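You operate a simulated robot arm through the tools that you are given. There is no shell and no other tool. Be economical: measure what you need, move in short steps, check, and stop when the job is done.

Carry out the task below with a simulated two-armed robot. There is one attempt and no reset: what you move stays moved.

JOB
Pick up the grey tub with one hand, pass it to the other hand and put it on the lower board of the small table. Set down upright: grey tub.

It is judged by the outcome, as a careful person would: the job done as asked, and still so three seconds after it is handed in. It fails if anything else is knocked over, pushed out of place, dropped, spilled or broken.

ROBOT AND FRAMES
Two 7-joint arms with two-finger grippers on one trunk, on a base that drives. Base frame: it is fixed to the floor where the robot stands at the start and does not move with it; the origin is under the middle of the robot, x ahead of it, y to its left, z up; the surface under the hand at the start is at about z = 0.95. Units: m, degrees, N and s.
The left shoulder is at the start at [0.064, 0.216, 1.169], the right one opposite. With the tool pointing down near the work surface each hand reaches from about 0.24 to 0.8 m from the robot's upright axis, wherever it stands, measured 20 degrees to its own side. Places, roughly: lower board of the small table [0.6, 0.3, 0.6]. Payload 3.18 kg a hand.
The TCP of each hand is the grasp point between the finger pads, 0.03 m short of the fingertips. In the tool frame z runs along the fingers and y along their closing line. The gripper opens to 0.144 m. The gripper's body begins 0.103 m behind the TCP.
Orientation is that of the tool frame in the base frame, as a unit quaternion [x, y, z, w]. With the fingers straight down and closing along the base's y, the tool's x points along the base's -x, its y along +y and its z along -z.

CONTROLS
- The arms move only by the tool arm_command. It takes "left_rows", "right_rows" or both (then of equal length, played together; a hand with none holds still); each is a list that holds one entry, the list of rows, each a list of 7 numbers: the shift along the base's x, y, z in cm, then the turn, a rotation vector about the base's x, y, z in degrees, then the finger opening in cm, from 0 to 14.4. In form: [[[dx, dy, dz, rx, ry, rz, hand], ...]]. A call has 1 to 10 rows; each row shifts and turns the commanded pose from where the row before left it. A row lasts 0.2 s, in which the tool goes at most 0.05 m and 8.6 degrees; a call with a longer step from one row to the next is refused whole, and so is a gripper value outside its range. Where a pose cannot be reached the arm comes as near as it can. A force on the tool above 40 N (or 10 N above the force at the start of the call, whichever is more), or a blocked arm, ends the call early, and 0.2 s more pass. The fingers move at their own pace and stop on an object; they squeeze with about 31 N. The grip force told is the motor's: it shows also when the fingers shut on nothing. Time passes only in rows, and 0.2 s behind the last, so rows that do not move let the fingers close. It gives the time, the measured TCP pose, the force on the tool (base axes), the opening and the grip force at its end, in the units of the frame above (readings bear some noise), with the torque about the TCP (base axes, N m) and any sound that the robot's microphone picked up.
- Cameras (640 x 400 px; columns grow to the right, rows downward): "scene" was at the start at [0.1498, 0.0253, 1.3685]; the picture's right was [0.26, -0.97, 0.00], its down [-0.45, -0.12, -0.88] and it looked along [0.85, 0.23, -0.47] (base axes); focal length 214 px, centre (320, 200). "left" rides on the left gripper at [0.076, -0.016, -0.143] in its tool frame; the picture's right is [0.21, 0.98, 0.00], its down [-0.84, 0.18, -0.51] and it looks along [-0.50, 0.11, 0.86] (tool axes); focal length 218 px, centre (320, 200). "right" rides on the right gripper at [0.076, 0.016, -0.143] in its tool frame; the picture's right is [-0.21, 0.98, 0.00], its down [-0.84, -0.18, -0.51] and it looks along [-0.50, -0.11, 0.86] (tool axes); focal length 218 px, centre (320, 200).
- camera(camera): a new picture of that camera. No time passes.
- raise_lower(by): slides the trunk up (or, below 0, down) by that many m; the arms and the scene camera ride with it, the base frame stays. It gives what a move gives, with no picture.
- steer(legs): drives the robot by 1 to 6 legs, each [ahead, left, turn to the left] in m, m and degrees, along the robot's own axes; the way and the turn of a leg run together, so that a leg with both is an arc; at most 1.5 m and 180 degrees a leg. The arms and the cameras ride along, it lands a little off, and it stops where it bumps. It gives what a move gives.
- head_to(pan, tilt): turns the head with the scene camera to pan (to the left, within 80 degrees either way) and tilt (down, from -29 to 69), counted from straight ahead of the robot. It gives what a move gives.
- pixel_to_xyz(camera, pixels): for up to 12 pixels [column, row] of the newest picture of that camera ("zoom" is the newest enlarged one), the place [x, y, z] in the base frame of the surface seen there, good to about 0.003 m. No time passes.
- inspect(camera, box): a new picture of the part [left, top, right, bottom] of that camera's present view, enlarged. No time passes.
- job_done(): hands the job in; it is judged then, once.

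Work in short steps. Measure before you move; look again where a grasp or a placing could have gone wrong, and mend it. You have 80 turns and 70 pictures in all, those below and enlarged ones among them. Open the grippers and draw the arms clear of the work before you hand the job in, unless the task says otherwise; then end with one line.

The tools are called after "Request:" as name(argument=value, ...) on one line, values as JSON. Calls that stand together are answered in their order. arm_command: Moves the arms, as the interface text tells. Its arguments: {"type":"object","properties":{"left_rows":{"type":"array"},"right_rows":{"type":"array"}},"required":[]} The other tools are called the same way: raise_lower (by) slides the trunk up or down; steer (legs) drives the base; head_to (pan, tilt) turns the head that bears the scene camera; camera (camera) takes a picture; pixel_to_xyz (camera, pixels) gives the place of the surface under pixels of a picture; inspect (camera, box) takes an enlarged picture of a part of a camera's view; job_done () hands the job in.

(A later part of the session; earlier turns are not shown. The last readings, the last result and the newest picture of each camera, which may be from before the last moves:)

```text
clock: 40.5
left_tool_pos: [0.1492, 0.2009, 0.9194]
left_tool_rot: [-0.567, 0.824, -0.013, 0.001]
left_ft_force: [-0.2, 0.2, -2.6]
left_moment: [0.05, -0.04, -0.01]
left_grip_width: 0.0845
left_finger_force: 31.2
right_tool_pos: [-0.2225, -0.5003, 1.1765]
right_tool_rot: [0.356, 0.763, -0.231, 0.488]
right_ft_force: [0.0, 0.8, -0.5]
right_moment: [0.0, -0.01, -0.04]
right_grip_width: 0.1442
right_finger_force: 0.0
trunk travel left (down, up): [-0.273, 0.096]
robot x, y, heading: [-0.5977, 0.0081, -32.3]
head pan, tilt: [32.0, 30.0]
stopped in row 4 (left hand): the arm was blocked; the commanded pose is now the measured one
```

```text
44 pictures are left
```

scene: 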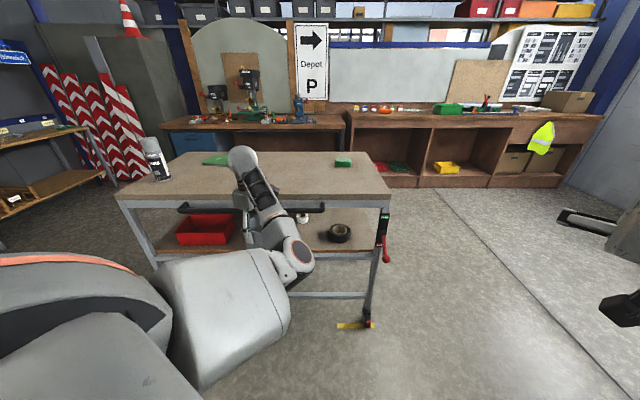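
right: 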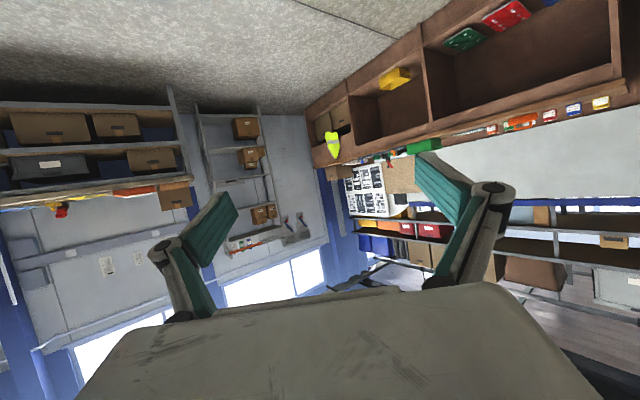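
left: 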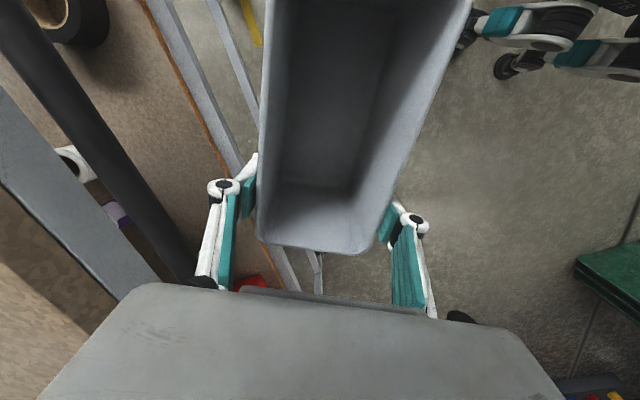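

The inward limit is the upper arm's azimuth; straightening the arm forward brings the hand nearer the centre line. I back off 0.2 m more for room, then extend.

Request:
steer(legs=[[-0.17, -0.106, 0]])

Request:
arm_command(left_rows=[[[2.5, -1.6, 0, 0, 0, 0, 5], [2.5, -1.6, 0, 0, 0, 0, 5], [2.5, -1.6, 0, 0, 0, 0, 5], [2, -2, 0, 0, 0, 0, 5], [2, -2, 0, 0, 0, 0, 5], [1, -2, 0, 0, 0, 0, 5], [0, -2, 0, 0, 0, 0, 5], [0, -2, 0, 0, 0, 0, 5], [0, 0, 0, 0, 0, 0, 5]]])

Request:
camera(camera="scene")

```text
clock: 41.3
left_tool_pos: [0.146, 0.2063, 0.9182]
left_tool_rot: [-0.569, 0.822, -0.011, 0.001]
left_ft_force: [0.9, -0.1, -1.7]
left_moment: [0.12, -0.02, 0.02]
left_grip_width: 0.0844
left_finger_force: 30.6
right_tool_pos: [-0.2226, -0.4978, 1.1727]
right_tool_rot: [0.354, 0.765, -0.231, 0.485]
right_ft_force: [0.5, -1.4, 0.2]
right_moment: [0.04, 0.03, 0.0]
right_grip_width: 0.1438
right_finger_force: 0.0
trunk travel left (down, up): [-0.273, 0.096]
robot x, y, heading: [-0.6025, 0.0118, -32.0]
head pan, tilt: [32.0, 30.0]
stopped in leg 1: the robot was blocked; the commanded pose is now the measured one
```

```text
clock: 42.7
left_tool_pos: [0.2266, 0.1512, 0.915]
left_tool_rot: [-0.572, 0.82, -0.007, 0.002]
left_ft_force: [-6.1, -0.2, -2.5]
left_moment: [0.05, 0.13, -0.13]
left_grip_width: 0.0843
left_finger_force: 31.5
left hand out of reach, approached as far as the arm can: row 4, 5, 6
right_tool_pos: [-0.2224, -0.4968, 1.1735]
right_tool_rot: [0.353, 0.766, -0.23, 0.485]
right_ft_force: [-0.5, -0.4, 0.3]
right_moment: [0.05, -0.01, -0.03]
right_grip_width: 0.144
right_finger_force: 0.1
trunk travel left (down, up): [-0.273, 0.096]
robot x, y, heading: [-0.6025, 0.0129, -31.7]
head pan, tilt: [32.0, 30.0]
stopped in row 6 (left hand): the force on the tool passed its limit at 56 N (the readings are from after the stop); the commanded pose is now the measured one
```

```text
43 pictures are left
```

scene: 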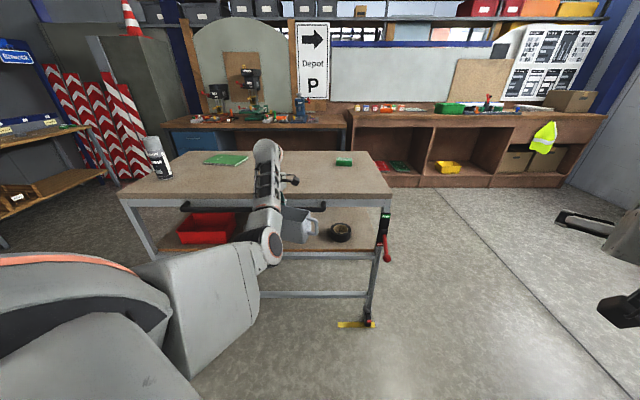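

The base was blocked behind (no bump harm seen), and the tub pressed against the bar (56 N, now 6 N). I pull straight back and check.

Request:
arm_command(left_rows=[[[-1.5, 0, 0, 0, 0, 0, 5], [-1.5, 0, 0, 0, 0, 0, 5], [0, 0, 0, 0, 0, 0, 5]]])

Request:
inspect(camera="scene", box=[120, 130, 400, 310])

Request:
camera(camera="left")

```text
clock: 43.5
left_tool_pos: [0.1975, 0.1498, 0.915]
left_tool_rot: [-0.572, 0.82, -0.007, 0.003]
left_ft_force: [0.3, 0.3, -1.9]
left_moment: [0.09, -0.02, 0.0]
left_grip_width: 0.0843
left_finger_force: 31.2
right_tool_pos: [-0.223, -0.4962, 1.1719]
right_tool_rot: [0.353, 0.766, -0.23, 0.485]
right_ft_force: [0.3, -0.2, 0.0]
right_moment: [0.0, 0.0, 0.04]
right_grip_width: 0.1438
right_finger_force: 0.1
trunk travel left (down, up): [-0.273, 0.096]
robot x, y, heading: [-0.6028, 0.0071, -32.0]
head pan, tilt: [32.0, 30.0]
```

```text
2.22 times, centred on (260, 220) of scene
```

zoom: 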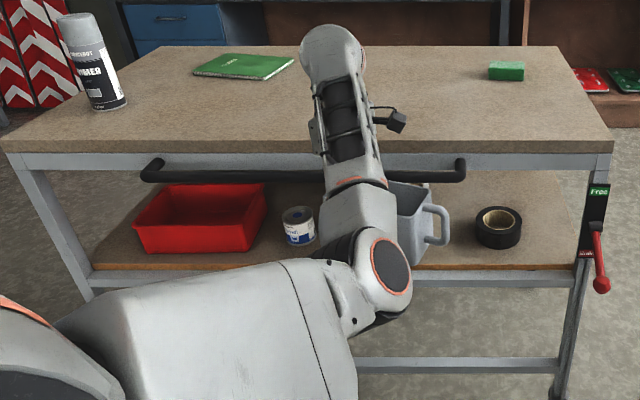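

```text
41 pictures are left
```

left: 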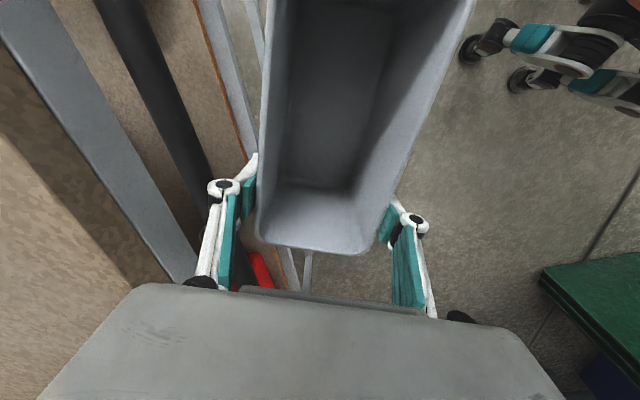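

The brake tag reads "Free", so the table might have rolled. I measure the front corner and the known objects.

Request:
pixel_to_xyz(camera="zoom", pixels=[[607, 141], [8, 140], [505, 72], [244, 66], [460, 172], [497, 228], [300, 225], [600, 190], [600, 285], [560, 395], [220, 265], [410, 190]])

Request:
inspect(camera="scene", box=[340, 180, 420, 340])

```text
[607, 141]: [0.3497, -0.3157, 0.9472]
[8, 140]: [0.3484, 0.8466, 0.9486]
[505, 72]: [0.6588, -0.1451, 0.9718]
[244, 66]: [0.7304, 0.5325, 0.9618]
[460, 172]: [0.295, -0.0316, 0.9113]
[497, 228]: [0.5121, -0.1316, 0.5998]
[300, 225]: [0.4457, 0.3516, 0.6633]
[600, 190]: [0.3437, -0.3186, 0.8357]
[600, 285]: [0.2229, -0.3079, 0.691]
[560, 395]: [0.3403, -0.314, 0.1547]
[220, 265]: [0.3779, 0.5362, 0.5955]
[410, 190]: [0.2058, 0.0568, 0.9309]
```

```text
2.50 times, centred on (380, 260) of scene
```

zoom: 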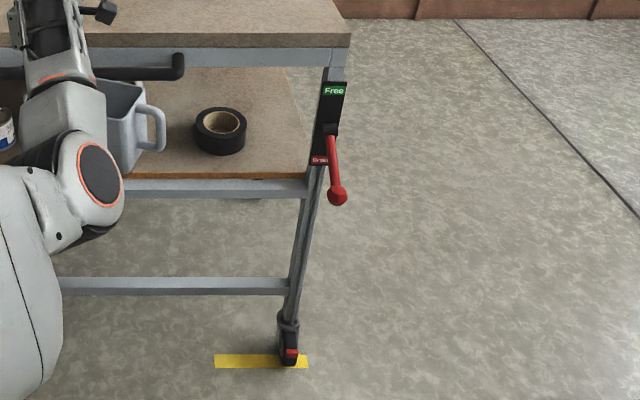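

The table has not moved (corner still at 0.350,-0.316) and the lever is on Brake. I raise the trunk so the pass happens above table height.

Request:
raise_lower(by=0.09)

Request:
arm_command(left_rows=[[[0, 0, 2.5, 0, 0, 0, 5], [0, 0, 2.5, 0, 0, 0, 5], [0, 0, 2.5, 0, 0, 0, 5], [0, 0, 2, 0, 0, 0, 5], [0, 0, 0, 0, 0, 0, 5]]])

```text
clock: 44.8
left_tool_pos: [0.2109, 0.1501, 0.9944]
left_tool_rot: [-0.572, 0.82, -0.003, -0.002]
left_ft_force: [-0.5, 0.6, -1.1]
left_moment: [0.07, 0.01, 0.0]
left_grip_width: 0.0844
left_finger_force: 30.3
right_tool_pos: [-0.2056, -0.4991, 1.2557]
right_tool_rot: [0.352, 0.77, -0.232, 0.479]
right_ft_force: [-0.3, -0.9, 0.1]
right_moment: [0.01, 0.0, 0.0]
right_grip_width: 0.1442
right_finger_force: 0.0
trunk travel left (down, up): [-0.363, 0.006]
robot x, y, heading: [-0.6034, 0.0112, -32.0]
head pan, tilt: [32.0, 30.0]
```

```text
clock: 46.0
left_tool_pos: [0.2123, 0.1496, 1.0896]
left_tool_rot: [-0.573, 0.82, -0.002, -0.003]
left_ft_force: [0.0, 0.9, -0.6]
left_moment: [0.08, 0.0, 0.01]
left_grip_width: 0.0847
left_finger_force: 30.8
right_tool_pos: [-0.2068, -0.5007, 1.2572]
right_tool_rot: [0.353, 0.77, -0.233, 0.479]
right_ft_force: [0.3, -0.6, 0.8]
right_moment: [-0.04, 0.01, 0.01]
right_grip_width: 0.144
right_finger_force: 0.0
trunk travel left (down, up): [-0.363, 0.006]
robot x, y, heading: [-0.6055, 0.0081, -31.5]
head pan, tilt: [32.0, 30.0]
```

Now tub bottom is above the table top. I sweep the nearly straight left arm along an arc toward the centre.

Request:
arm_command(left_rows=[[[1, -1.5, 0, 0, 0, 0, 5], [1, -2.5, 0, 0, 0, 0, 5], [0, -3, 0, 0, 0, 0, 5], [0, -3, 0, 0, 0, 0, 5], [0, -3, 0, 0, 0, 0, 5], [0, -3, 0, 0, 0, 0, 5], [0, 0, 0, 0, 0, 0, 5]]])

Request:
camera(camera="scene")

```text
clock: 47.5
left_tool_pos: [0.2072, 0.0071, 1.0953]
left_tool_rot: [-0.572, 0.82, -0.003, -0.002]
left_ft_force: [0.4, 0.3, -1.2]
left_moment: [0.07, -0.04, -0.03]
left_grip_width: 0.0844
left_finger_force: 31.0
left hand out of reach, approached as far as the arm can: row 5, 6
right_tool_pos: [-0.2058, -0.4987, 1.2554]
right_tool_rot: [0.352, 0.77, -0.232, 0.479]
right_ft_force: [0.3, 0.1, 0.1]
right_moment: [-0.01, -0.01, -0.01]
right_grip_width: 0.1439
right_finger_force: 0.1
trunk travel left (down, up): [-0.363, 0.006]
robot x, y, heading: [-0.6036, 0.0073, -31.7]
head pan, tilt: [32.0, 30.0]
```

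```text
39 pictures are left
```

scene: 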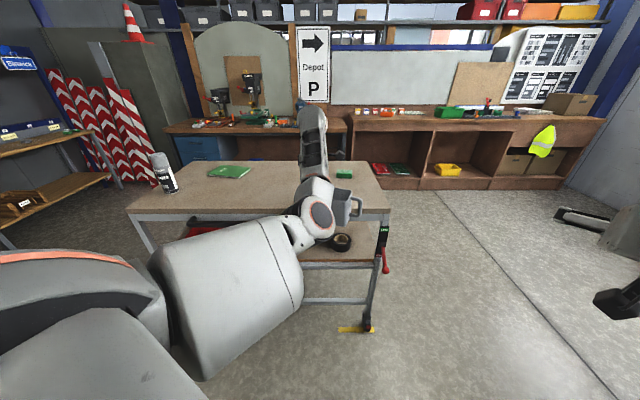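

Left hand is now at (0.207,0.007), nearly straight. I turn the tub back to about 47° world so the right wrist can reach it, and swing the right hand in toward a pre-grasp behind the handle.

Request:
arm_command(left_rows=[[[0, 0, 0, 0, 0, -7.7, 5], [0, 0, 0, 0, 0, -7.7, 5], [0, 0, 0, 0, 0, -7.6, 5], [0, 0, 0, 0, 0, 0, 5], [0, 0, 0, 0, 0, 0, 5], [0, 0, 0, 0, 0, 0, 5], [0, 0, 0, 0, 0, 0, 5], [0, 0, 0, 0, 0, 0, 5], [0, 0, 0, 0, 0, 0, 5], [0, 0, 0, 0, 0, 0, 5]]], right_rows=[[[1.8, 1.9, -1.6, 0, 0, 8.1, 14.4], [1.8, 1.9, -1.6, 0, 0, 8.1, 14.4], [1.8, 1.9, -1.6, 0, 0, 8.1, 14.4], [1.8, 1.9, -1.6, 0, 0, 8.1, 14.4], [1.8, 1.9, -1.6, 0, 0, 8.1, 14.4], [1.8, 1.9, -1.6, 0, 0, 8.1, 14.4], [1.8, 1.9, -1.6, 0, 0, 8.1, 14.4], [1.8, 1.9, -1.6, 0, 0, 8.1, 14.4], [1.8, 1.9, -1.6, 0, 0, 8.1, 14.4], [0, 0, 0, 0, 0, 0, 14.4]]])

Request:
camera(camera="scene")

Request:
camera(camera="right")

```text
clock: 49.8
left_tool_pos: [0.2024, 0.0062, 1.0989]
left_tool_rot: [-0.397, 0.918, -0.007, -0.003]
left_ft_force: [0.3, 0.1, -0.6]
left_moment: [0.08, -0.09, -0.02]
left_grip_width: 0.0842
left_finger_force: 31.1
right_tool_pos: [-0.0811, -0.3969, 1.1314]
right_tool_rot: [-0.169, 0.829, 0.104, 0.523]
right_ft_force: [-0.1, -0.5, 0.2]
right_moment: [0.01, -0.01, -0.02]
right_grip_width: 0.1437
right_finger_force: 0.1
right hand out of reach, approached as far as the arm can: row 4
trunk travel left (down, up): [-0.363, 0.006]
robot x, y, heading: [-0.605, 0.0082, -32.1]
head pan, tilt: [32.0, 30.0]
```

```text
38 pictures are left
```

scene: 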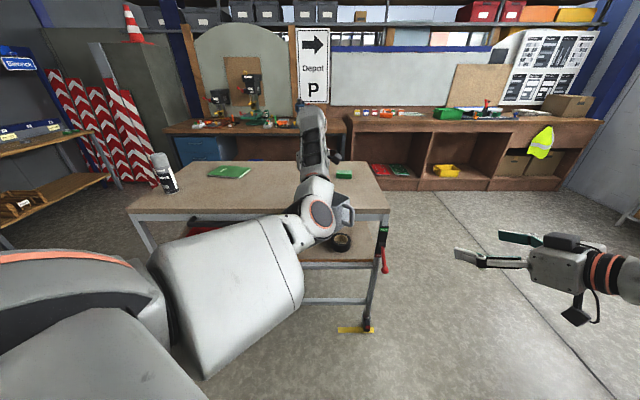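

```text
37 pictures are left
```

right: 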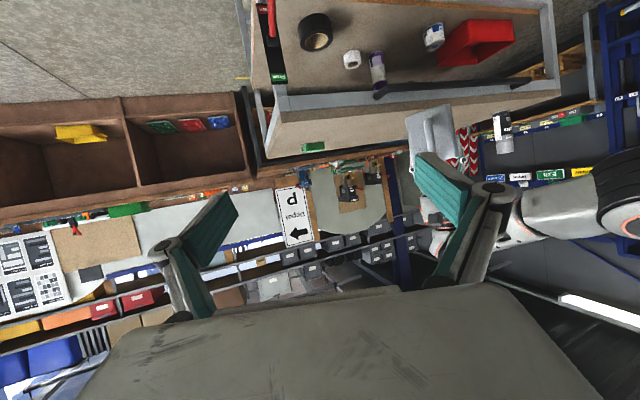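

The right gripper is in view at (520,255), pointing inward, with its camera box hanging below. I continue to the pre-grasp (0.06,-0.15,1.06), yaw 47°.

Request:
arm_command(right_rows=[[[1.6, 2.7, -0.8, 0, 0, 2.7, 14.4], [1.6, 2.7, -0.8, 0, 0, 2.7, 14.4], [1.6, 2.7, -0.8, 0, 0, 2.7, 14.4], [1.6, 2.7, -0.8, 0, 0, 2.7, 14.4], [1.6, 2.7, -0.8, 0, 0, 2.7, 14.4], [1.6, 2.7, -0.8, 0, 0, 2.7, 14.4], [1.6, 2.7, -0.8, 0, 0, 2.7, 14.4], [1.6, 2.7, -0.8, 0, 0, 2.7, 14.4], [1.3, 2.7, -0.7, 0, 0, 2.7, 14.4], [0, 0, 0, 0, 0, 0, 14.4]]])

Request:
camera(camera="scene")

Request:
camera(camera="right")

```text
clock: 52.0
left_tool_pos: [0.1904, 0.0059, 1.1098]
left_tool_rot: [-0.397, 0.918, -0.008, 0.002]
left_ft_force: [-0.1, 0.7, -1.4]
left_moment: [0.09, -0.06, 0.01]
left_grip_width: 0.0842
left_finger_force: 31.1
right_tool_pos: [0.047, -0.154, 1.0643]
right_tool_rot: [-0.339, 0.772, 0.213, 0.494]
right_ft_force: [0.2, 0.4, 0.5]
right_moment: [0.06, 0.0, 0.02]
right_grip_width: 0.1439
right_finger_force: 0.0
trunk travel left (down, up): [-0.363, 0.006]
robot x, y, heading: [-0.6031, 0.0094, -32.0]
head pan, tilt: [32.0, 30.0]
```

```text
36 pictures are left
```

scene: 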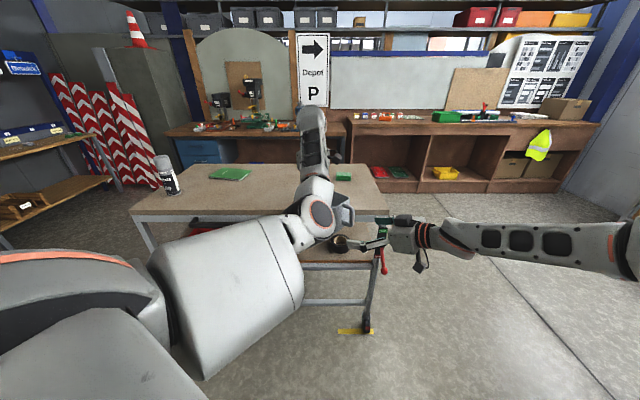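

```text
35 pictures are left
```

right: 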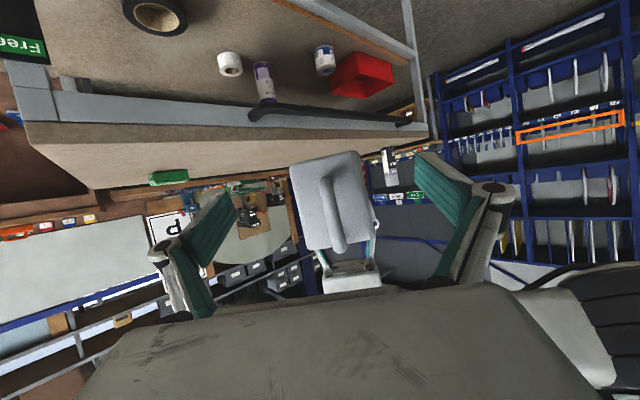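

Right hand is lined up with the handle end (tub face at (335,200) in the right view). I measure its face corners before advancing.

Request:
pixel_to_xyz(camera="right", pixels=[[294, 170], [356, 158], [374, 225], [307, 245], [328, 185], [337, 245], [230, 63], [263, 80], [323, 60], [300, 200], [368, 200]])

```text
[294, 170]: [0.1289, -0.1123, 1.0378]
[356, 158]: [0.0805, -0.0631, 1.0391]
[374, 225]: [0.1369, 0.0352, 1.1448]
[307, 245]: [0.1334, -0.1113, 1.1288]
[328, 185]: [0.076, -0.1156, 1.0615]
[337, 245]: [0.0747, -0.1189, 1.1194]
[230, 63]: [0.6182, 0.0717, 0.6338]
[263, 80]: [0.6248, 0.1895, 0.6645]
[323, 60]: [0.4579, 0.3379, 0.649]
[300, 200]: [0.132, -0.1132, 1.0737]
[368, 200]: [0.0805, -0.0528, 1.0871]
```

The face centre is (0.106,-0.085), tub axis ≈43°. I trim yaw by -4° and advance to (0.132,-0.061,1.075).

Request:
arm_command(right_rows=[[[0, 0, 0.5, 0, 0, -4, 14.4], [1.7, 1.86, 0.12, 0, 0, 0, 14.4], [1.7, 1.86, 0.12, 0, 0, 0, 14.4], [1.7, 1.86, 0.12, 0, 0, 0, 14.4], [1.7, 1.86, 0.12, 0, 0, 0, 14.4], [1.7, 1.86, 0.12, 0, 0, 0, 14.4], [0, 0, 0, 0, 0, 0, 14.4]]])

Request:
camera(camera="right")

```text
clock: 53.8
left_tool_pos: [0.1902, 0.0015, 1.1101]
left_tool_rot: [-0.399, 0.917, -0.014, 0.002]
left_ft_force: [15.6, -14.1, -4.4]
left_moment: [-0.49, -0.89, 2.27]
left_grip_width: 0.0915
left_finger_force: 30.5
right_tool_pos: [0.1384, -0.1291, 1.0596]
right_tool_rot: [-0.287, 0.799, 0.175, 0.499]
right_ft_force: [-16.3, 13.5, 3.7]
right_moment: [0.36, -0.11, 0.53]
right_grip_width: 0.1446
right_finger_force: 0.1
trunk travel left (down, up): [-0.363, 0.006]
robot x, y, heading: [-0.6037, 0.0088, -31.5]
head pan, tilt: [32.0, 30.0]
stopped in row 7 (right hand): the arm was blocked; the commanded pose is now the measured one
```

```text
34 pictures are left
```

right: 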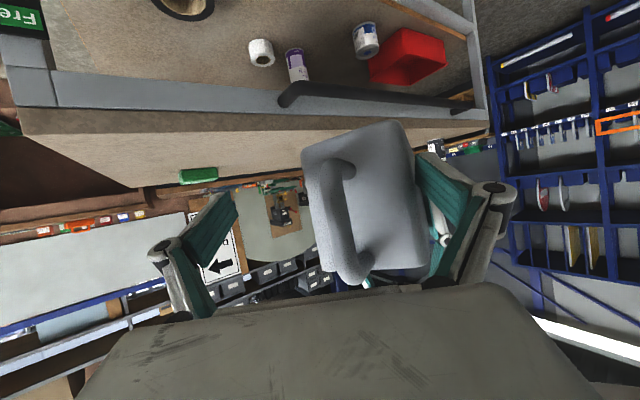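

The right arm hit its reach limit and ended too far right (0.138,-0.129), its left finger pressing the tub. I ease the right hand straight back in -x to release the contact.

Request:
arm_command(right_rows=[[[-2, 0, 0, 0, 0, 0, 14.4], [-2, -0.5, 0, 0, 0, 0, 14.4], [-2, -1.5, 0, 0, 0, 0, 14.4], [-2, -1.5, 0, 0, 0, 0, 14.4], [0, 0, 0, 0, 0, 0, 14.4]]])

Request:
camera(camera="right")

Request:
camera(camera="left")

```text
clock: 55.0
left_tool_pos: [0.191, 0.0055, 1.1101]
left_tool_rot: [-0.398, 0.917, -0.012, 0.003]
left_ft_force: [0.1, 0.6, -1.5]
left_moment: [0.06, -0.04, 0.0]
left_grip_width: 0.088
left_finger_force: 30.6
right_tool_pos: [0.0603, -0.1566, 1.0606]
right_tool_rot: [-0.287, 0.798, 0.173, 0.5]
right_ft_force: [0.1, 0.2, -0.2]
right_moment: [0.02, 0.01, -0.06]
right_grip_width: 0.1439
right_finger_force: 0.0
trunk travel left (down, up): [-0.363, 0.006]
robot x, y, heading: [-0.5985, 0.0129, -31.9]
head pan, tilt: [32.0, 30.0]
```

```text
33 pictures are left
```

right: 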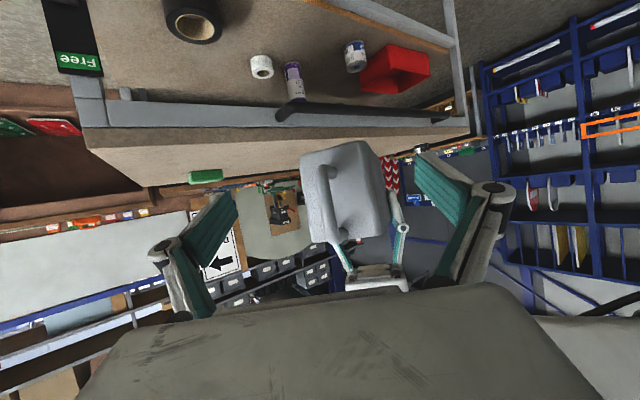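

```text
32 pictures are left
```

left: 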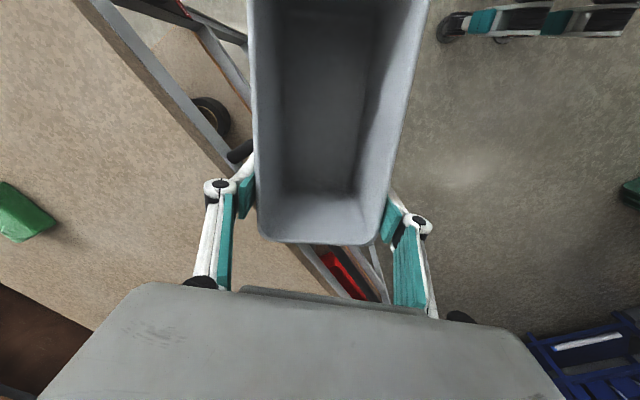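

Contact released; tub still held level. I measure the tub face again and the left elbow's outline for clearance, to choose a straighter approach angle.

Request:
pixel_to_xyz(camera="right", pixels=[[308, 165], [366, 150], [383, 210], [318, 230], [328, 190], [312, 200], [378, 190]])

Request:
camera(camera="scene")

Request:
pixel_to_xyz(camera="scene", pixels=[[320, 215], [332, 228], [310, 240], [295, 225], [300, 300], [270, 345], [320, 190], [312, 120]])

```text
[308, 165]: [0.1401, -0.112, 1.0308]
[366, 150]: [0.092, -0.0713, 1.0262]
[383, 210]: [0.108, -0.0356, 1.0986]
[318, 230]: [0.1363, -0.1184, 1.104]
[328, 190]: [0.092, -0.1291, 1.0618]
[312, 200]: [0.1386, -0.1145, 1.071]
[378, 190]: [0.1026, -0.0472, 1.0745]
```

```text
31 pictures are left
```

scene: 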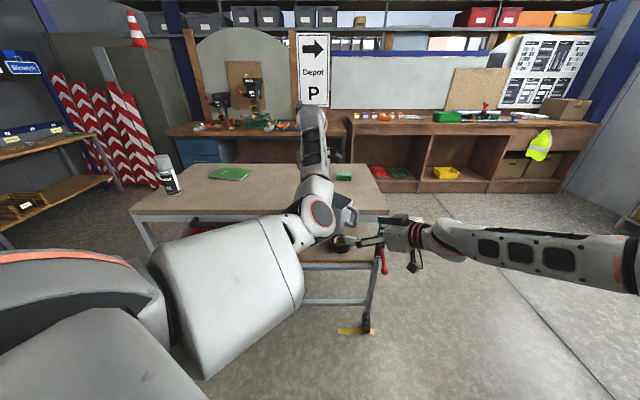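

```text
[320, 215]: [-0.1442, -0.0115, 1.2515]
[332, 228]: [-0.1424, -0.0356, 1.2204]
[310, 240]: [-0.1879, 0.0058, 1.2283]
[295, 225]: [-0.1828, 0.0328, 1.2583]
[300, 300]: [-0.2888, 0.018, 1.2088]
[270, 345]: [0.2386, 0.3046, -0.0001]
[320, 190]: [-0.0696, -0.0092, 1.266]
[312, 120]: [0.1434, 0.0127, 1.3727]
```

The left elbow's right side is at about (-0.14,-0.035,1.22). I'll use a tub axis of about 33°, which needs less right reach: back the right hand off, then turn the tub -17°.

Request:
arm_command(right_rows=[[[-3, -1, 0.3, 0, 0, 0, 14.4], [-3, -0.5, 0.3, 0, 0, -2, 14.4], [-3, 0.5, 0.3, 0, 0, -2, 14.4], [-2, 1, 0.3, 0, 0, -2, 14.4], [0, 0, 0, 0, 0, 0, 14.4], [0, 0, 0, 0, 0, 0, 14.4], [0, 0, 0, 0, 0, 0, 14.4], [0, 0, 0, 0, 0, 0, 14.4]]], left_rows=[[[0, 0, 0, 0, 0, 0, 5], [0, 0, 0, 0, 0, 0, 5], [0, 0, 0, 0, 0, 0, 5], [0, 0, 0, 0, 0, 0, 5], [0, 0, 0, 0, 0, -6, 5], [0, 0, 0, 0, 0, -6, 5], [0, 0, 0, 0, 0, -5, 5], [0, 0, 0, 0, 0, 0, 5]]])

Request:
camera(camera="right")

Request:
inspect(camera="scene", box=[260, 160, 460, 285])

```text
clock: 56.8
left_tool_pos: [0.1914, 0.0053, 1.1108]
left_tool_rot: [-0.257, 0.966, -0.011, 0.002]
left_ft_force: [-0.2, 0.7, -1.9]
left_moment: [0.02, -0.08, 0.0]
left_grip_width: 0.0877
left_finger_force: 31.2
right_tool_pos: [-0.0504, -0.1583, 1.0723]
right_tool_rot: [-0.245, 0.812, 0.146, 0.509]
right_ft_force: [0.5, -0.7, -0.3]
right_moment: [-0.01, 0.02, -0.02]
right_grip_width: 0.144
right_finger_force: 0.1
trunk travel left (down, up): [-0.363, 0.006]
robot x, y, heading: [-0.6066, 0.0083, -32.0]
head pan, tilt: [32.0, 30.0]
```

```text
30 pictures are left
```

right: 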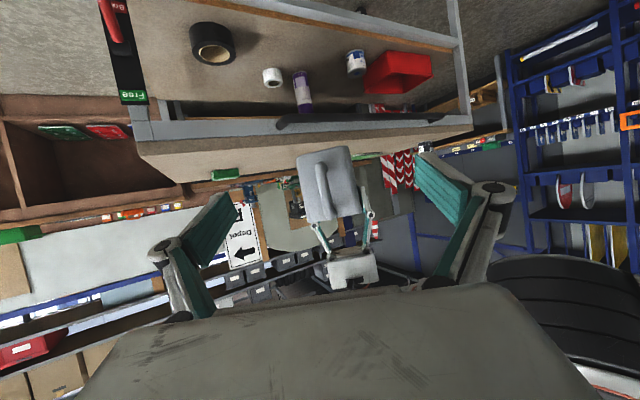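

```text
3.20 times, centred on (360, 222) of scene
```

zoom: 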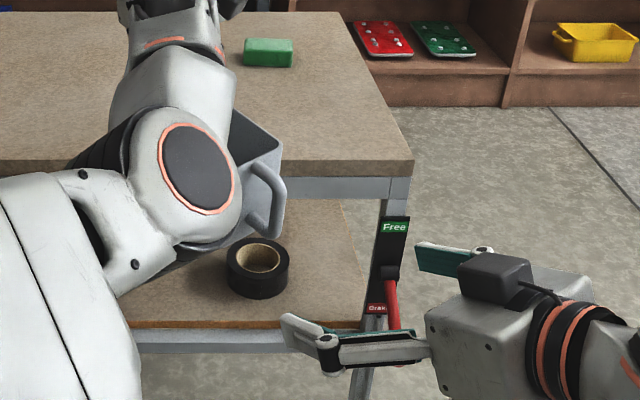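

Now the face is small at (330,185) in the right view. I measure it to set the final approach.

Request:
inspect(camera="right", box=[270, 130, 400, 290])

Request:
pixel_to_xyz(camera="right", pixels=[[303, 165], [346, 155], [340, 185], [310, 200], [355, 195], [320, 185], [325, 215], [332, 160]])

```text
2.50 times, centred on (335, 210) of right
```

zoom: 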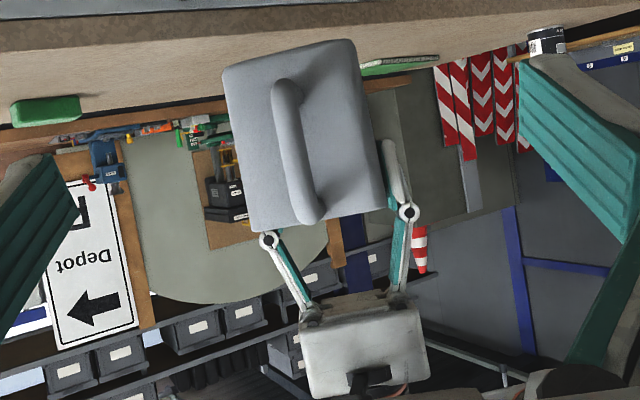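

```text
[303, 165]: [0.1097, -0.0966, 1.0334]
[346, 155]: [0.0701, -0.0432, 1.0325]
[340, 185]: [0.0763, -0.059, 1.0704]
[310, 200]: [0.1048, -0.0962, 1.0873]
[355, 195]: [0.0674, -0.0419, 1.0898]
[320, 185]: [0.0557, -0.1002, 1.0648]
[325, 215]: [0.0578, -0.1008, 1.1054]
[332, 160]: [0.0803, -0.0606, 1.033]
```

Face centre (0.088,-0.070), axis ≈36°; target right TCP (0.116,-0.049,1.08). I advance part of the way and check that the arm follows.

Request:
arm_command(right_rows=[[[2.3, 1.3, 0.2, 0, 0, 1, 14.4], [2.3, 1.3, 0.2, 0, 0, 1, 14.4], [2.3, 1.3, 0.2, 0, 0, 1, 14.4], [2.4, 1.75, 0, 0, 0, 0, 14.4], [1.6, 1.2, 0, 0, 0, 0, 14.4], [0, 0, 0, 0, 0, 0, 14.4]]])

Request:
camera(camera="right")

```text
clock: 58.1
left_tool_pos: [0.1911, 0.0057, 1.1118]
left_tool_rot: [-0.258, 0.966, -0.011, 0.001]
left_ft_force: [0.0, -0.2, -1.3]
left_moment: [0.03, -0.06, 0.01]
left_grip_width: 0.0875
left_finger_force: 30.8
right_tool_pos: [0.0584, -0.0895, 1.0793]
right_tool_rot: [-0.266, 0.806, 0.159, 0.504]
right_ft_force: [0.6, 0.0, 0.0]
right_moment: [-0.01, 0.02, 0.03]
right_grip_width: 0.144
right_finger_force: 0.0
trunk travel left (down, up): [-0.363, 0.006]
robot x, y, heading: [-0.6033, 0.0121, -31.6]
head pan, tilt: [32.0, 30.0]
```

```text
27 pictures are left
```

right: 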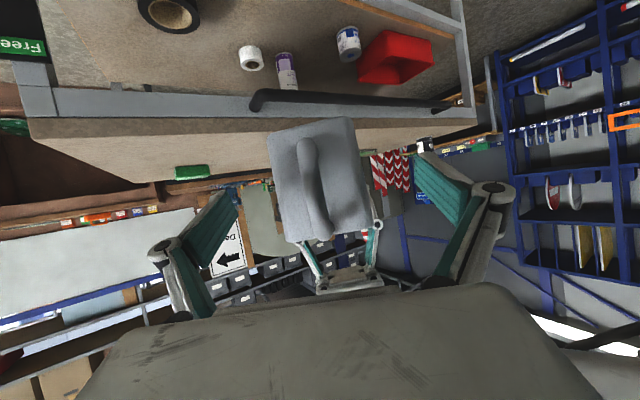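

It follows precisely and the tub sits between the fingers. I advance the remaining 7 cm.

Request:
arm_command(right_rows=[[[1.9, 1.35, 0, 0, 0, 0, 14.4], [1.9, 1.35, 0, 0, 0, 0, 14.4], [1.9, 1.35, 0, 0, 0, 0, 14.4], [0, 0, 0, 0, 0, 0, 14.4]]])

Request:
camera(camera="right")

Request:
camera(camera="left")

```text
clock: 59.0
left_tool_pos: [0.1912, 0.0008, 1.1119]
left_tool_rot: [-0.262, 0.965, -0.017, 0.0]
left_ft_force: [12.1, -12.5, -6.9]
left_moment: [-0.04, -0.45, 1.65]
left_grip_width: 0.0943
left_finger_force: 31.4
right_tool_pos: [0.1273, -0.103, 1.0961]
right_tool_rot: [-0.241, 0.806, 0.154, 0.518]
right_ft_force: [-13.2, 11.5, 4.4]
right_moment: [0.35, -0.11, 0.58]
right_grip_width: 0.1442
right_finger_force: 0.1
trunk travel left (down, up): [-0.363, 0.006]
robot x, y, heading: [-0.6045, 0.007, -32.1]
head pan, tilt: [32.0, 30.0]
stopped in row 4 (right hand): the force on the tool passed its limit at 52 N (the readings are from after the stop); the commanded pose is now the measured one
```

```text
26 pictures are left
```

right: 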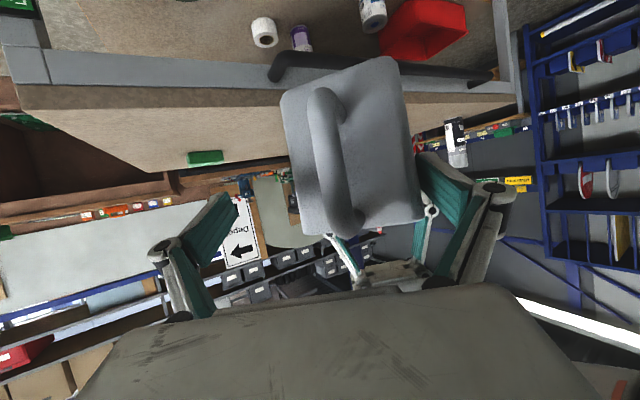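

```text
25 pictures are left
```

left: 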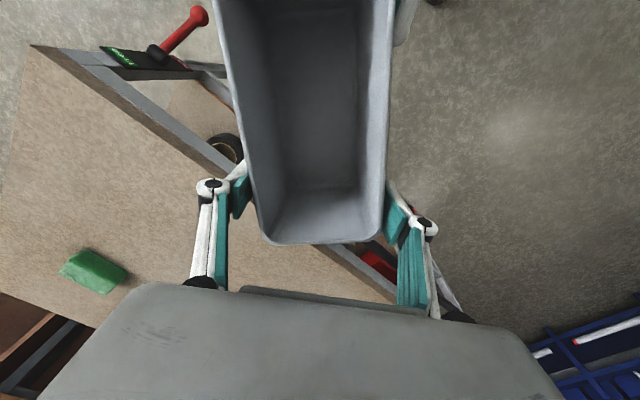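

The right hand was again deflected toward its right by ~5 cm at the end, though the fingers were centred. I suspect contact with the left elbow or a limit; I look.

Request:
inspect(camera="scene", box=[240, 150, 560, 350])

```text
2.00 times, centred on (400, 250) of scene
```

zoom: 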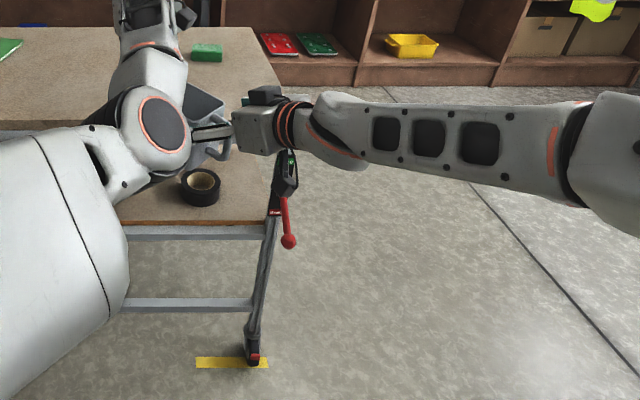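

No arm contact is visible; it is a joint limit of the right arm. A shallower grasp (fingertips ~3 cm onto the tub) stays within the range that worked. I retreat the right hand first.

Request:
arm_command(right_rows=[[[-2, 0.3, -0.3, 0, 0, 0, 14.4], [-2, -0.3, -0.3, 0, 0, 0, 14.4], [-2.2, -1.2, -0.3, 0, 0, 0, 14.4], [-2.2, -1.2, -0.3, 0, 0, 0, 14.4], [-2.2, 0.5, -0.3, 0, 0, 0, 14.4], [-1.5, 1, 0, 0, 0, 0, 14.4], [0, 0, 0, 0, 0, 0, 14.4]]])

Request:
camera(camera="right")

```text
clock: 60.6
left_tool_pos: [0.1915, 0.0051, 1.1134]
left_tool_rot: [-0.261, 0.965, -0.016, 0.001]
left_ft_force: [-0.4, 0.3, -1.4]
left_moment: [0.06, -0.06, 0.06]
left_grip_width: 0.088
left_finger_force: 31.1
right_tool_pos: [0.0072, -0.109, 1.083]
right_tool_rot: [-0.24, 0.806, 0.153, 0.52]
right_ft_force: [0.2, -0.6, 0.1]
right_moment: [0.0, -0.02, -0.04]
right_grip_width: 0.1441
right_finger_force: 0.0
trunk travel left (down, up): [-0.363, 0.006]
robot x, y, heading: [-0.6045, 0.0104, -31.8]
head pan, tilt: [32.0, 30.0]
```

```text
23 pictures are left
```

right: 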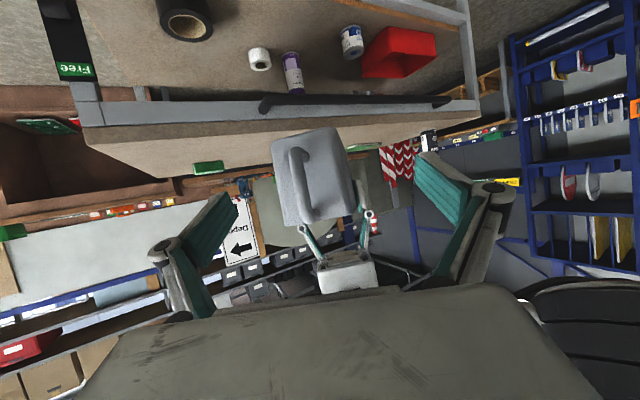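

I measure the face once more; the tub seems turned a few degrees further.

Request:
pixel_to_xyz(camera="right", pixels=[[278, 160], [334, 145], [284, 200], [340, 185], [275, 160], [337, 145], [345, 180], [300, 190], [305, 210]])

```text
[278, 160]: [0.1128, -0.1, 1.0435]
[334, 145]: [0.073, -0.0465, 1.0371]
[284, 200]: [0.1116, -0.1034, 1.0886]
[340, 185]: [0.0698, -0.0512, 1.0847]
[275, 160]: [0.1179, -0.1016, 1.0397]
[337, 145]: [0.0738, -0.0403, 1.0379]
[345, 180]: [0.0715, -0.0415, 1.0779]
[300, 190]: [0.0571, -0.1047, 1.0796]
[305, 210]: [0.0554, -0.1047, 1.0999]
```

Face centre (0.093,-0.072), axis ≈38°. I align (small sidestep, yaw +5°) and advance only until the TCP reaches the face plane.

Request:
arm_command(right_rows=[[[0.75, -0.95, 0, 0, 0, 2.5, 14.4], [0.75, -0.95, 0, 0, 0, 2.5, 14.4], [1.8, 1.42, 0, 0, 0, 0, 14.4], [1.8, 1.42, 0, 0, 0, 0, 14.4], [1.2, 0.95, 0, 0, 0, 0, 14.4], [1.2, 0.95, 0, 0, 0, 0, 14.4], [0, 0, 0, 0, 0, 0, 14.4]]])

Request:
camera(camera="right")

```text
clock: 62.2
left_tool_pos: [0.192, 0.0042, 1.1126]
left_tool_rot: [-0.261, 0.965, -0.016, 0.002]
left_ft_force: [0.1, -0.7, -1.0]
left_moment: [0.08, -0.11, -0.02]
left_grip_width: 0.0883
left_finger_force: 30.8
right_tool_pos: [0.082, -0.0818, 1.0825]
right_tool_rot: [-0.276, 0.794, 0.176, 0.512]
right_ft_force: [0.1, -0.4, -0.1]
right_moment: [-0.02, -0.01, -0.01]
right_grip_width: 0.1439
right_finger_force: 0.1
trunk travel left (down, up): [-0.363, 0.006]
robot x, y, heading: [-0.6021, 0.0126, -31.8]
head pan, tilt: [32.0, 30.0]
```

```text
22 pictures are left
```

right: 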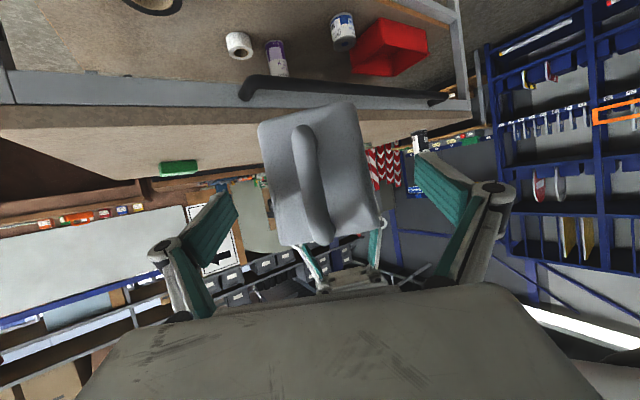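

No deflection. Two more small steps (8 mm each), checking the pose.

Request:
arm_command(right_rows=[[[0.65, 0.5, 0, 0, 0, 0, 14.4], [0.65, 0.5, 0, 0, 0, 0, 14.4], [0, 0, 0, 0, 0, 0, 14.4]]])

```text
clock: 63.0
left_tool_pos: [0.1916, 0.0043, 1.1137]
left_tool_rot: [-0.26, 0.965, -0.015, 0.003]
left_ft_force: [0.5, -0.2, -1.3]
left_moment: [0.03, -0.08, 0.0]
left_grip_width: 0.088
left_finger_force: 30.6
right_tool_pos: [0.0956, -0.0709, 1.0843]
right_tool_rot: [-0.276, 0.794, 0.176, 0.512]
right_ft_force: [-0.3, 0.0, 0.6]
right_moment: [-0.03, 0.02, -0.02]
right_grip_width: 0.1439
right_finger_force: 0.0
trunk travel left (down, up): [-0.363, 0.006]
robot x, y, heading: [-0.6062, 0.0089, -32.0]
head pan, tilt: [32.0, 30.0]
```

Still following exactly. Two more 7 mm steps.

Request:
arm_command(right_rows=[[[0.55, 0.43, 0, 0, 0, 0, 14.4], [0.55, 0.43, 0, 0, 0, 0, 14.4], [0, 0, 0, 0, 0, 0, 14.4]]])

Request:
camera(camera="right")

```text
clock: 63.8
left_tool_pos: [0.1906, 0.0044, 1.1136]
left_tool_rot: [-0.261, 0.965, -0.016, 0.003]
left_ft_force: [0.4, -0.9, -0.7]
left_moment: [0.09, -0.08, 0.01]
left_grip_width: 0.0877
left_finger_force: 30.7
right_tool_pos: [0.1087, -0.0697, 1.0855]
right_tool_rot: [-0.27, 0.795, 0.173, 0.515]
right_ft_force: [0.1, 0.6, 0.8]
right_moment: [0.0, 0.01, 0.02]
right_grip_width: 0.1438
right_finger_force: 0.1
trunk travel left (down, up): [-0.363, 0.006]
robot x, y, heading: [-0.6023, 0.0048, -32.0]
head pan, tilt: [32.0, 30.0]
```

```text
21 pictures are left
```

right: 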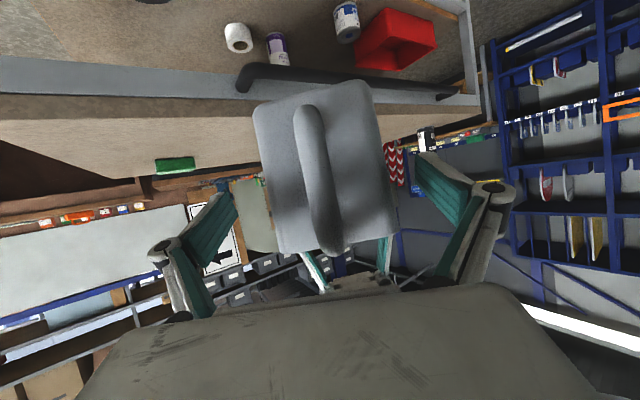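

TCP is 1.3 cm past the face, fingertips 4 cm onto the tub; the limit is just starting. A tiny centring shift, then I close the right fingers.

Request:
arm_command(right_rows=[[[-0.5, 0.3, 0, 0, 0, 0, 12], [0, 0, 0, 0, 0, 0, 10], [0, 0, 0, 0, 0, 0, 9], [0, 0, 0, 0, 0, 0, 8], [0, 0, 0, 0, 0, 0, 5], [0, 0, 0, 0, 0, 0, 5], [0, 0, 0, 0, 0, 0, 5]]])

Request:
camera(camera="right")

```text
clock: 65.4
left_tool_pos: [0.1915, 0.0053, 1.1133]
left_tool_rot: [-0.262, 0.965, -0.015, 0.002]
left_ft_force: [2.6, 3.0, 0.7]
left_moment: [0.67, 0.14, 1.56]
left_grip_width: 0.0858
left_finger_force: 31.3
right_tool_pos: [0.1005, -0.058, 1.0828]
right_tool_rot: [-0.274, 0.794, 0.176, 0.513]
right_ft_force: [-2.3, -2.4, -1.5]
right_moment: [-0.72, 0.04, -1.68]
right_grip_width: 0.0868
right_finger_force: 31.2
trunk travel left (down, up): [-0.363, 0.006]
robot x, y, heading: [-0.6037, 0.0101, -31.8]
head pan, tilt: [32.0, 30.0]
```

```text
20 pictures are left
```

right: 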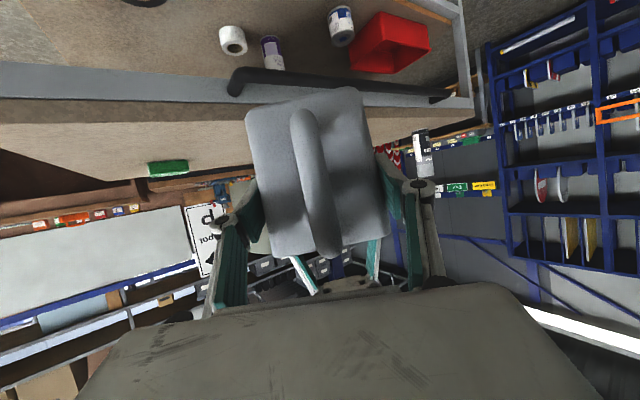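

Both hands grip the tub (right opening 0.087, 31 N). I open the left hand and lift it straight up.

Request:
arm_command(left_rows=[[[0, 0, 0, 0, 0, 0, 10], [0, 0, 0, 0, 0, 0, 14.4], [0, 0, 0, 0, 0, 0, 14.4], [0, 0, 2, 0, 0, 0, 14.4], [0, 0, 3, 0, 0, 0, 14.4], [0, 0, 3, 0, 0, 0, 14.4], [0, 0, 3, 0, 0, 0, 14.4], [0, 1, 2, 0, 0, 0, 14.4], [0, 0, 0, 0, 0, 0, 14.4]]])

Request:
camera(camera="right")

Request:
camera(camera="left")

```text
clock: 67.4
left_tool_pos: [0.1919, 0.0146, 1.2431]
left_tool_rot: [-0.262, 0.965, -0.017, 0.002]
left_ft_force: [-0.3, -0.3, 0.6]
left_moment: [0.02, 0.02, 0.0]
left_grip_width: 0.144
left_finger_force: 0.0
right_tool_pos: [0.1011, -0.0594, 1.0833]
right_tool_rot: [-0.275, 0.794, 0.176, 0.512]
right_ft_force: [0.0, 0.3, -0.2]
right_moment: [-0.06, 0.07, 0.01]
right_grip_width: 0.0843
right_finger_force: 30.9
trunk travel left (down, up): [-0.363, 0.006]
robot x, y, heading: [-0.6034, 0.0106, -32.0]
head pan, tilt: [32.0, 30.0]
```

```text
19 pictures are left
```

right: 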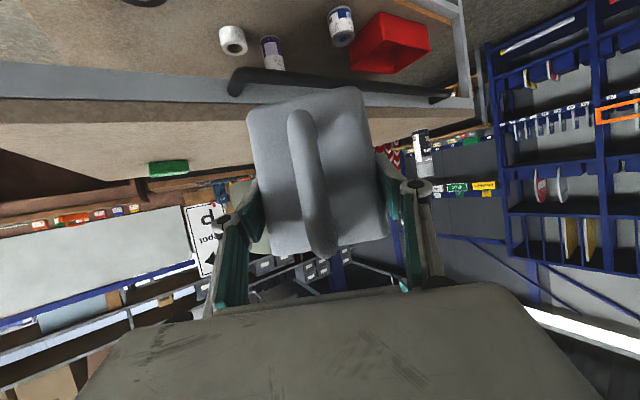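

```text
18 pictures are left
```

left: 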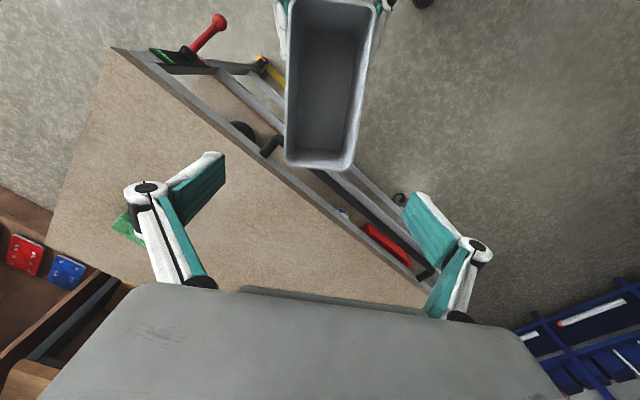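

Handover succeeded: the right hand alone holds the tub level. Now I withdraw the left hand to its own side and begin swinging the right hand to point straight ahead of the robot.

Request:
arm_command(left_rows=[[[-1.5, 2.5, 1, 0, 0, 0, 14.4], [-1.5, 3, 0.5, 0, 0, 0, 14.4], [-1.5, 3, 0, 0, 0, 0, 14.4], [-1.5, 3, 0, 0, 0, 0, 14.4], [-1.5, 3, 0, 0, 0, 0, 14.4], [-2, 3, 0, 0, 0, 0, 14.4], [-2, 3, 0, 0, 0, 0, 14.4], [-2, 3, 0, 0, 0, 0, 14.4], [-2, 3, 0, 0, 0, 0, 14.4], [0, 0, 0, 0, 0, 0, 14.4]]], right_rows=[[[-2.4, -2, 0, 0, 0, -2, 5], [-2.6, -3, 0, 0, 0, -5, 5], [-2.6, -3.6, 0, 0, 0, -5.5, 5], [-2.6, -3.6, 0, 0, 0, -5.5, 5], [-2.6, -3.6, 0, 0, 0, -5.5, 5], [-2.6, -3.6, 0, 0, 0, -5.5, 5], [-2.6, -3.6, 0, 0, 0, -5.5, 5], [-2.6, -3.6, 0, 0, 0, -5.5, 5], [-2.6, -3.6, 0, 0, 0, -5.5, 5], [0, 0, 0, 0, 0, 0, 5]]])

Request:
camera(camera="scene")

```text
clock: 69.6
left_tool_pos: [0.0382, 0.281, 1.2569]
left_tool_rot: [-0.262, 0.965, -0.016, 0.001]
left_ft_force: [1.1, 0.0, -1.1]
left_moment: [-0.02, 0.04, 0.02]
left_grip_width: 0.1441
left_finger_force: 0.0
right_tool_pos: [-0.0887, -0.3589, 1.0472]
right_tool_rot: [-0.071, 0.838, 0.045, 0.539]
right_ft_force: [0.4, 0.3, -2.1]
right_moment: [-0.05, 0.1, -0.04]
right_grip_width: 0.0845
right_finger_force: 31.2
right hand out of reach, approached as far as the arm can: row 5, 6, 7, 8, 9
trunk travel left (down, up): [-0.363, 0.006]
robot x, y, heading: [-0.6042, 0.0087, -31.8]
head pan, tilt: [32.0, 30.0]
```

```text
17 pictures are left
```

scene: 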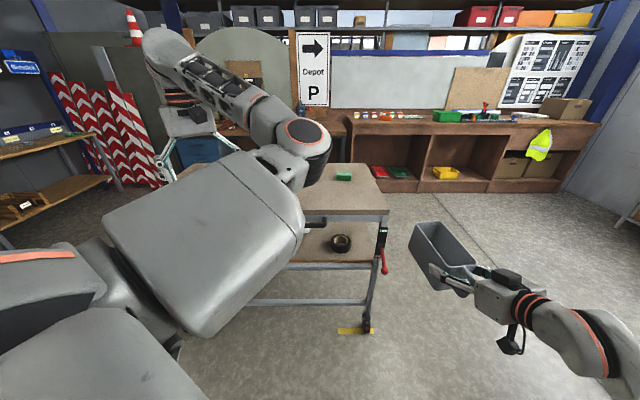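

The right hand holds the tub in plain view at (445,255), tool yaw 10° world. I try further yaw without much translation.

Request:
arm_command(right_rows=[[[0.5, -1.5, 0.4, 0, 0, -6, 5], [0.5, -1.5, 0.4, 0, 0, -6, 5], [0.5, -1.5, 0.4, 0, 0, -6, 5], [0.5, -1.5, 0.4, 0, 0, -6, 5], [0.5, -1.5, 0.4, 0, 0, -6, 5], [0.5, -1.5, 0.4, 0, 0, -6, 5], [0, 0, 0, 0, 0, 0, 5]]])

```text
clock: 71.2
left_tool_pos: [0.0369, 0.2796, 1.2588]
left_tool_rot: [-0.262, 0.965, -0.016, 0.001]
left_ft_force: [0.3, 0.6, -0.1]
left_moment: [0.04, 0.02, -0.03]
left_grip_width: 0.1443
left_finger_force: 0.0
right_tool_pos: [-0.112, -0.4168, 1.0322]
right_tool_rot: [-0.022, 0.845, 0.028, 0.534]
right_ft_force: [-0.7, 0.8, -1.2]
right_moment: [0.01, 0.06, 0.01]
right_grip_width: 0.0844
right_finger_force: 31.2
right hand out of reach, approached as far as the arm can: row 1, 2, 3, 4, 5, 6
trunk travel left (down, up): [-0.363, 0.006]
robot x, y, heading: [-0.6037, 0.0101, -31.9]
head pan, tilt: [32.0, 30.0]
```

Yaw is limited in this low posture (measured 4.5°). The earlier free posture was higher and further back; I move that way (up and back).

Request:
arm_command(right_rows=[[[-1, -0.6, 2.5, 0, 0, 0, 5], [-1, -0.6, 2.5, 0, 0, 0, 5], [-1, -0.6, 2.5, 0, 0, 0, 5], [-1, -0.6, 2.5, 0, 0, 0, 5], [-1, -0.6, 2.5, 0, 0, 0, 5], [-1, -0.6, 2, 0, 0, 0, 5], [0, 0, 0, 0, 0, 0, 5], [0, 0, 0, 0, 0, 0, 5]]])

Request:
camera(camera="scene")

```text
clock: 73.0
left_tool_pos: [0.0373, 0.2805, 1.2593]
left_tool_rot: [-0.261, 0.965, -0.016, 0.002]
left_ft_force: [-0.6, -0.2, 0.1]
left_moment: [0.0, 0.04, -0.02]
left_grip_width: 0.1438
left_finger_force: 0.1
right_tool_pos: [-0.1726, -0.4523, 1.1767]
right_tool_rot: [-0.022, 0.844, 0.028, 0.535]
right_ft_force: [0.3, -0.3, -0.7]
right_moment: [-0.01, 0.08, -0.03]
right_grip_width: 0.0845
right_finger_force: 31.5
trunk travel left (down, up): [-0.363, 0.006]
robot x, y, heading: [-0.6025, 0.0084, -31.9]
head pan, tilt: [32.0, 30.0]
```

```text
16 pictures are left
```

scene: 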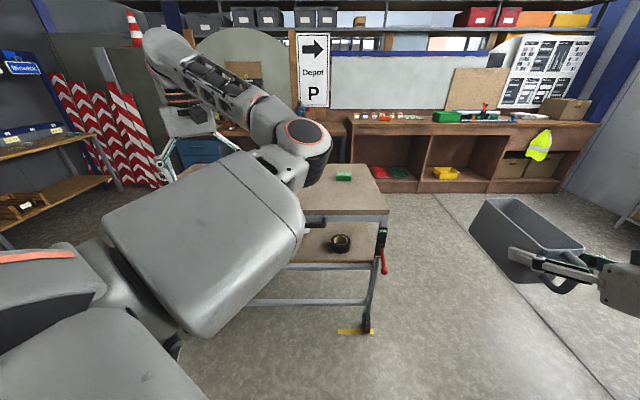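

It follows exactly here. Now yaw again, 6 rows of -6°.

Request:
arm_command(right_rows=[[[0, -1, 0, 0, 0, -6, 5], [0, -1, 0, 0, 0, -6, 5], [0, -1, 0, 0, 0, -6, 5], [0, -1, 0, 0, 0, -6, 5], [0, -1, 0, 0, 0, -6, 5], [0, 0, 0, 0, 0, 0, 5]]])

```text
clock: 74.6
left_tool_pos: [0.0412, 0.2788, 1.2554]
left_tool_rot: [-0.264, 0.964, -0.01, 0.002]
left_ft_force: [0.1, -0.2, 0.8]
left_moment: [0.01, -0.04, 0.0]
left_grip_width: 0.1439
left_finger_force: 0.1
right_tool_pos: [-0.2022, -0.5511, 1.1629]
right_tool_rot: [0.161, 0.838, -0.071, 0.517]
right_ft_force: [0.8, 0.1, -1.7]
right_moment: [0.04, 0.08, 0.04]
right_grip_width: 0.0842
right_finger_force: 31.1
right hand out of reach, approached as far as the arm can: row 3, 4, 5
trunk travel left (down, up): [-0.363, 0.006]
robot x, y, heading: [-0.6, 0.0167, -31.7]
head pan, tilt: [32.0, 30.0]
stopped in row 6 (right hand): the arm was blocked; the commanded pose is now the measured one
```

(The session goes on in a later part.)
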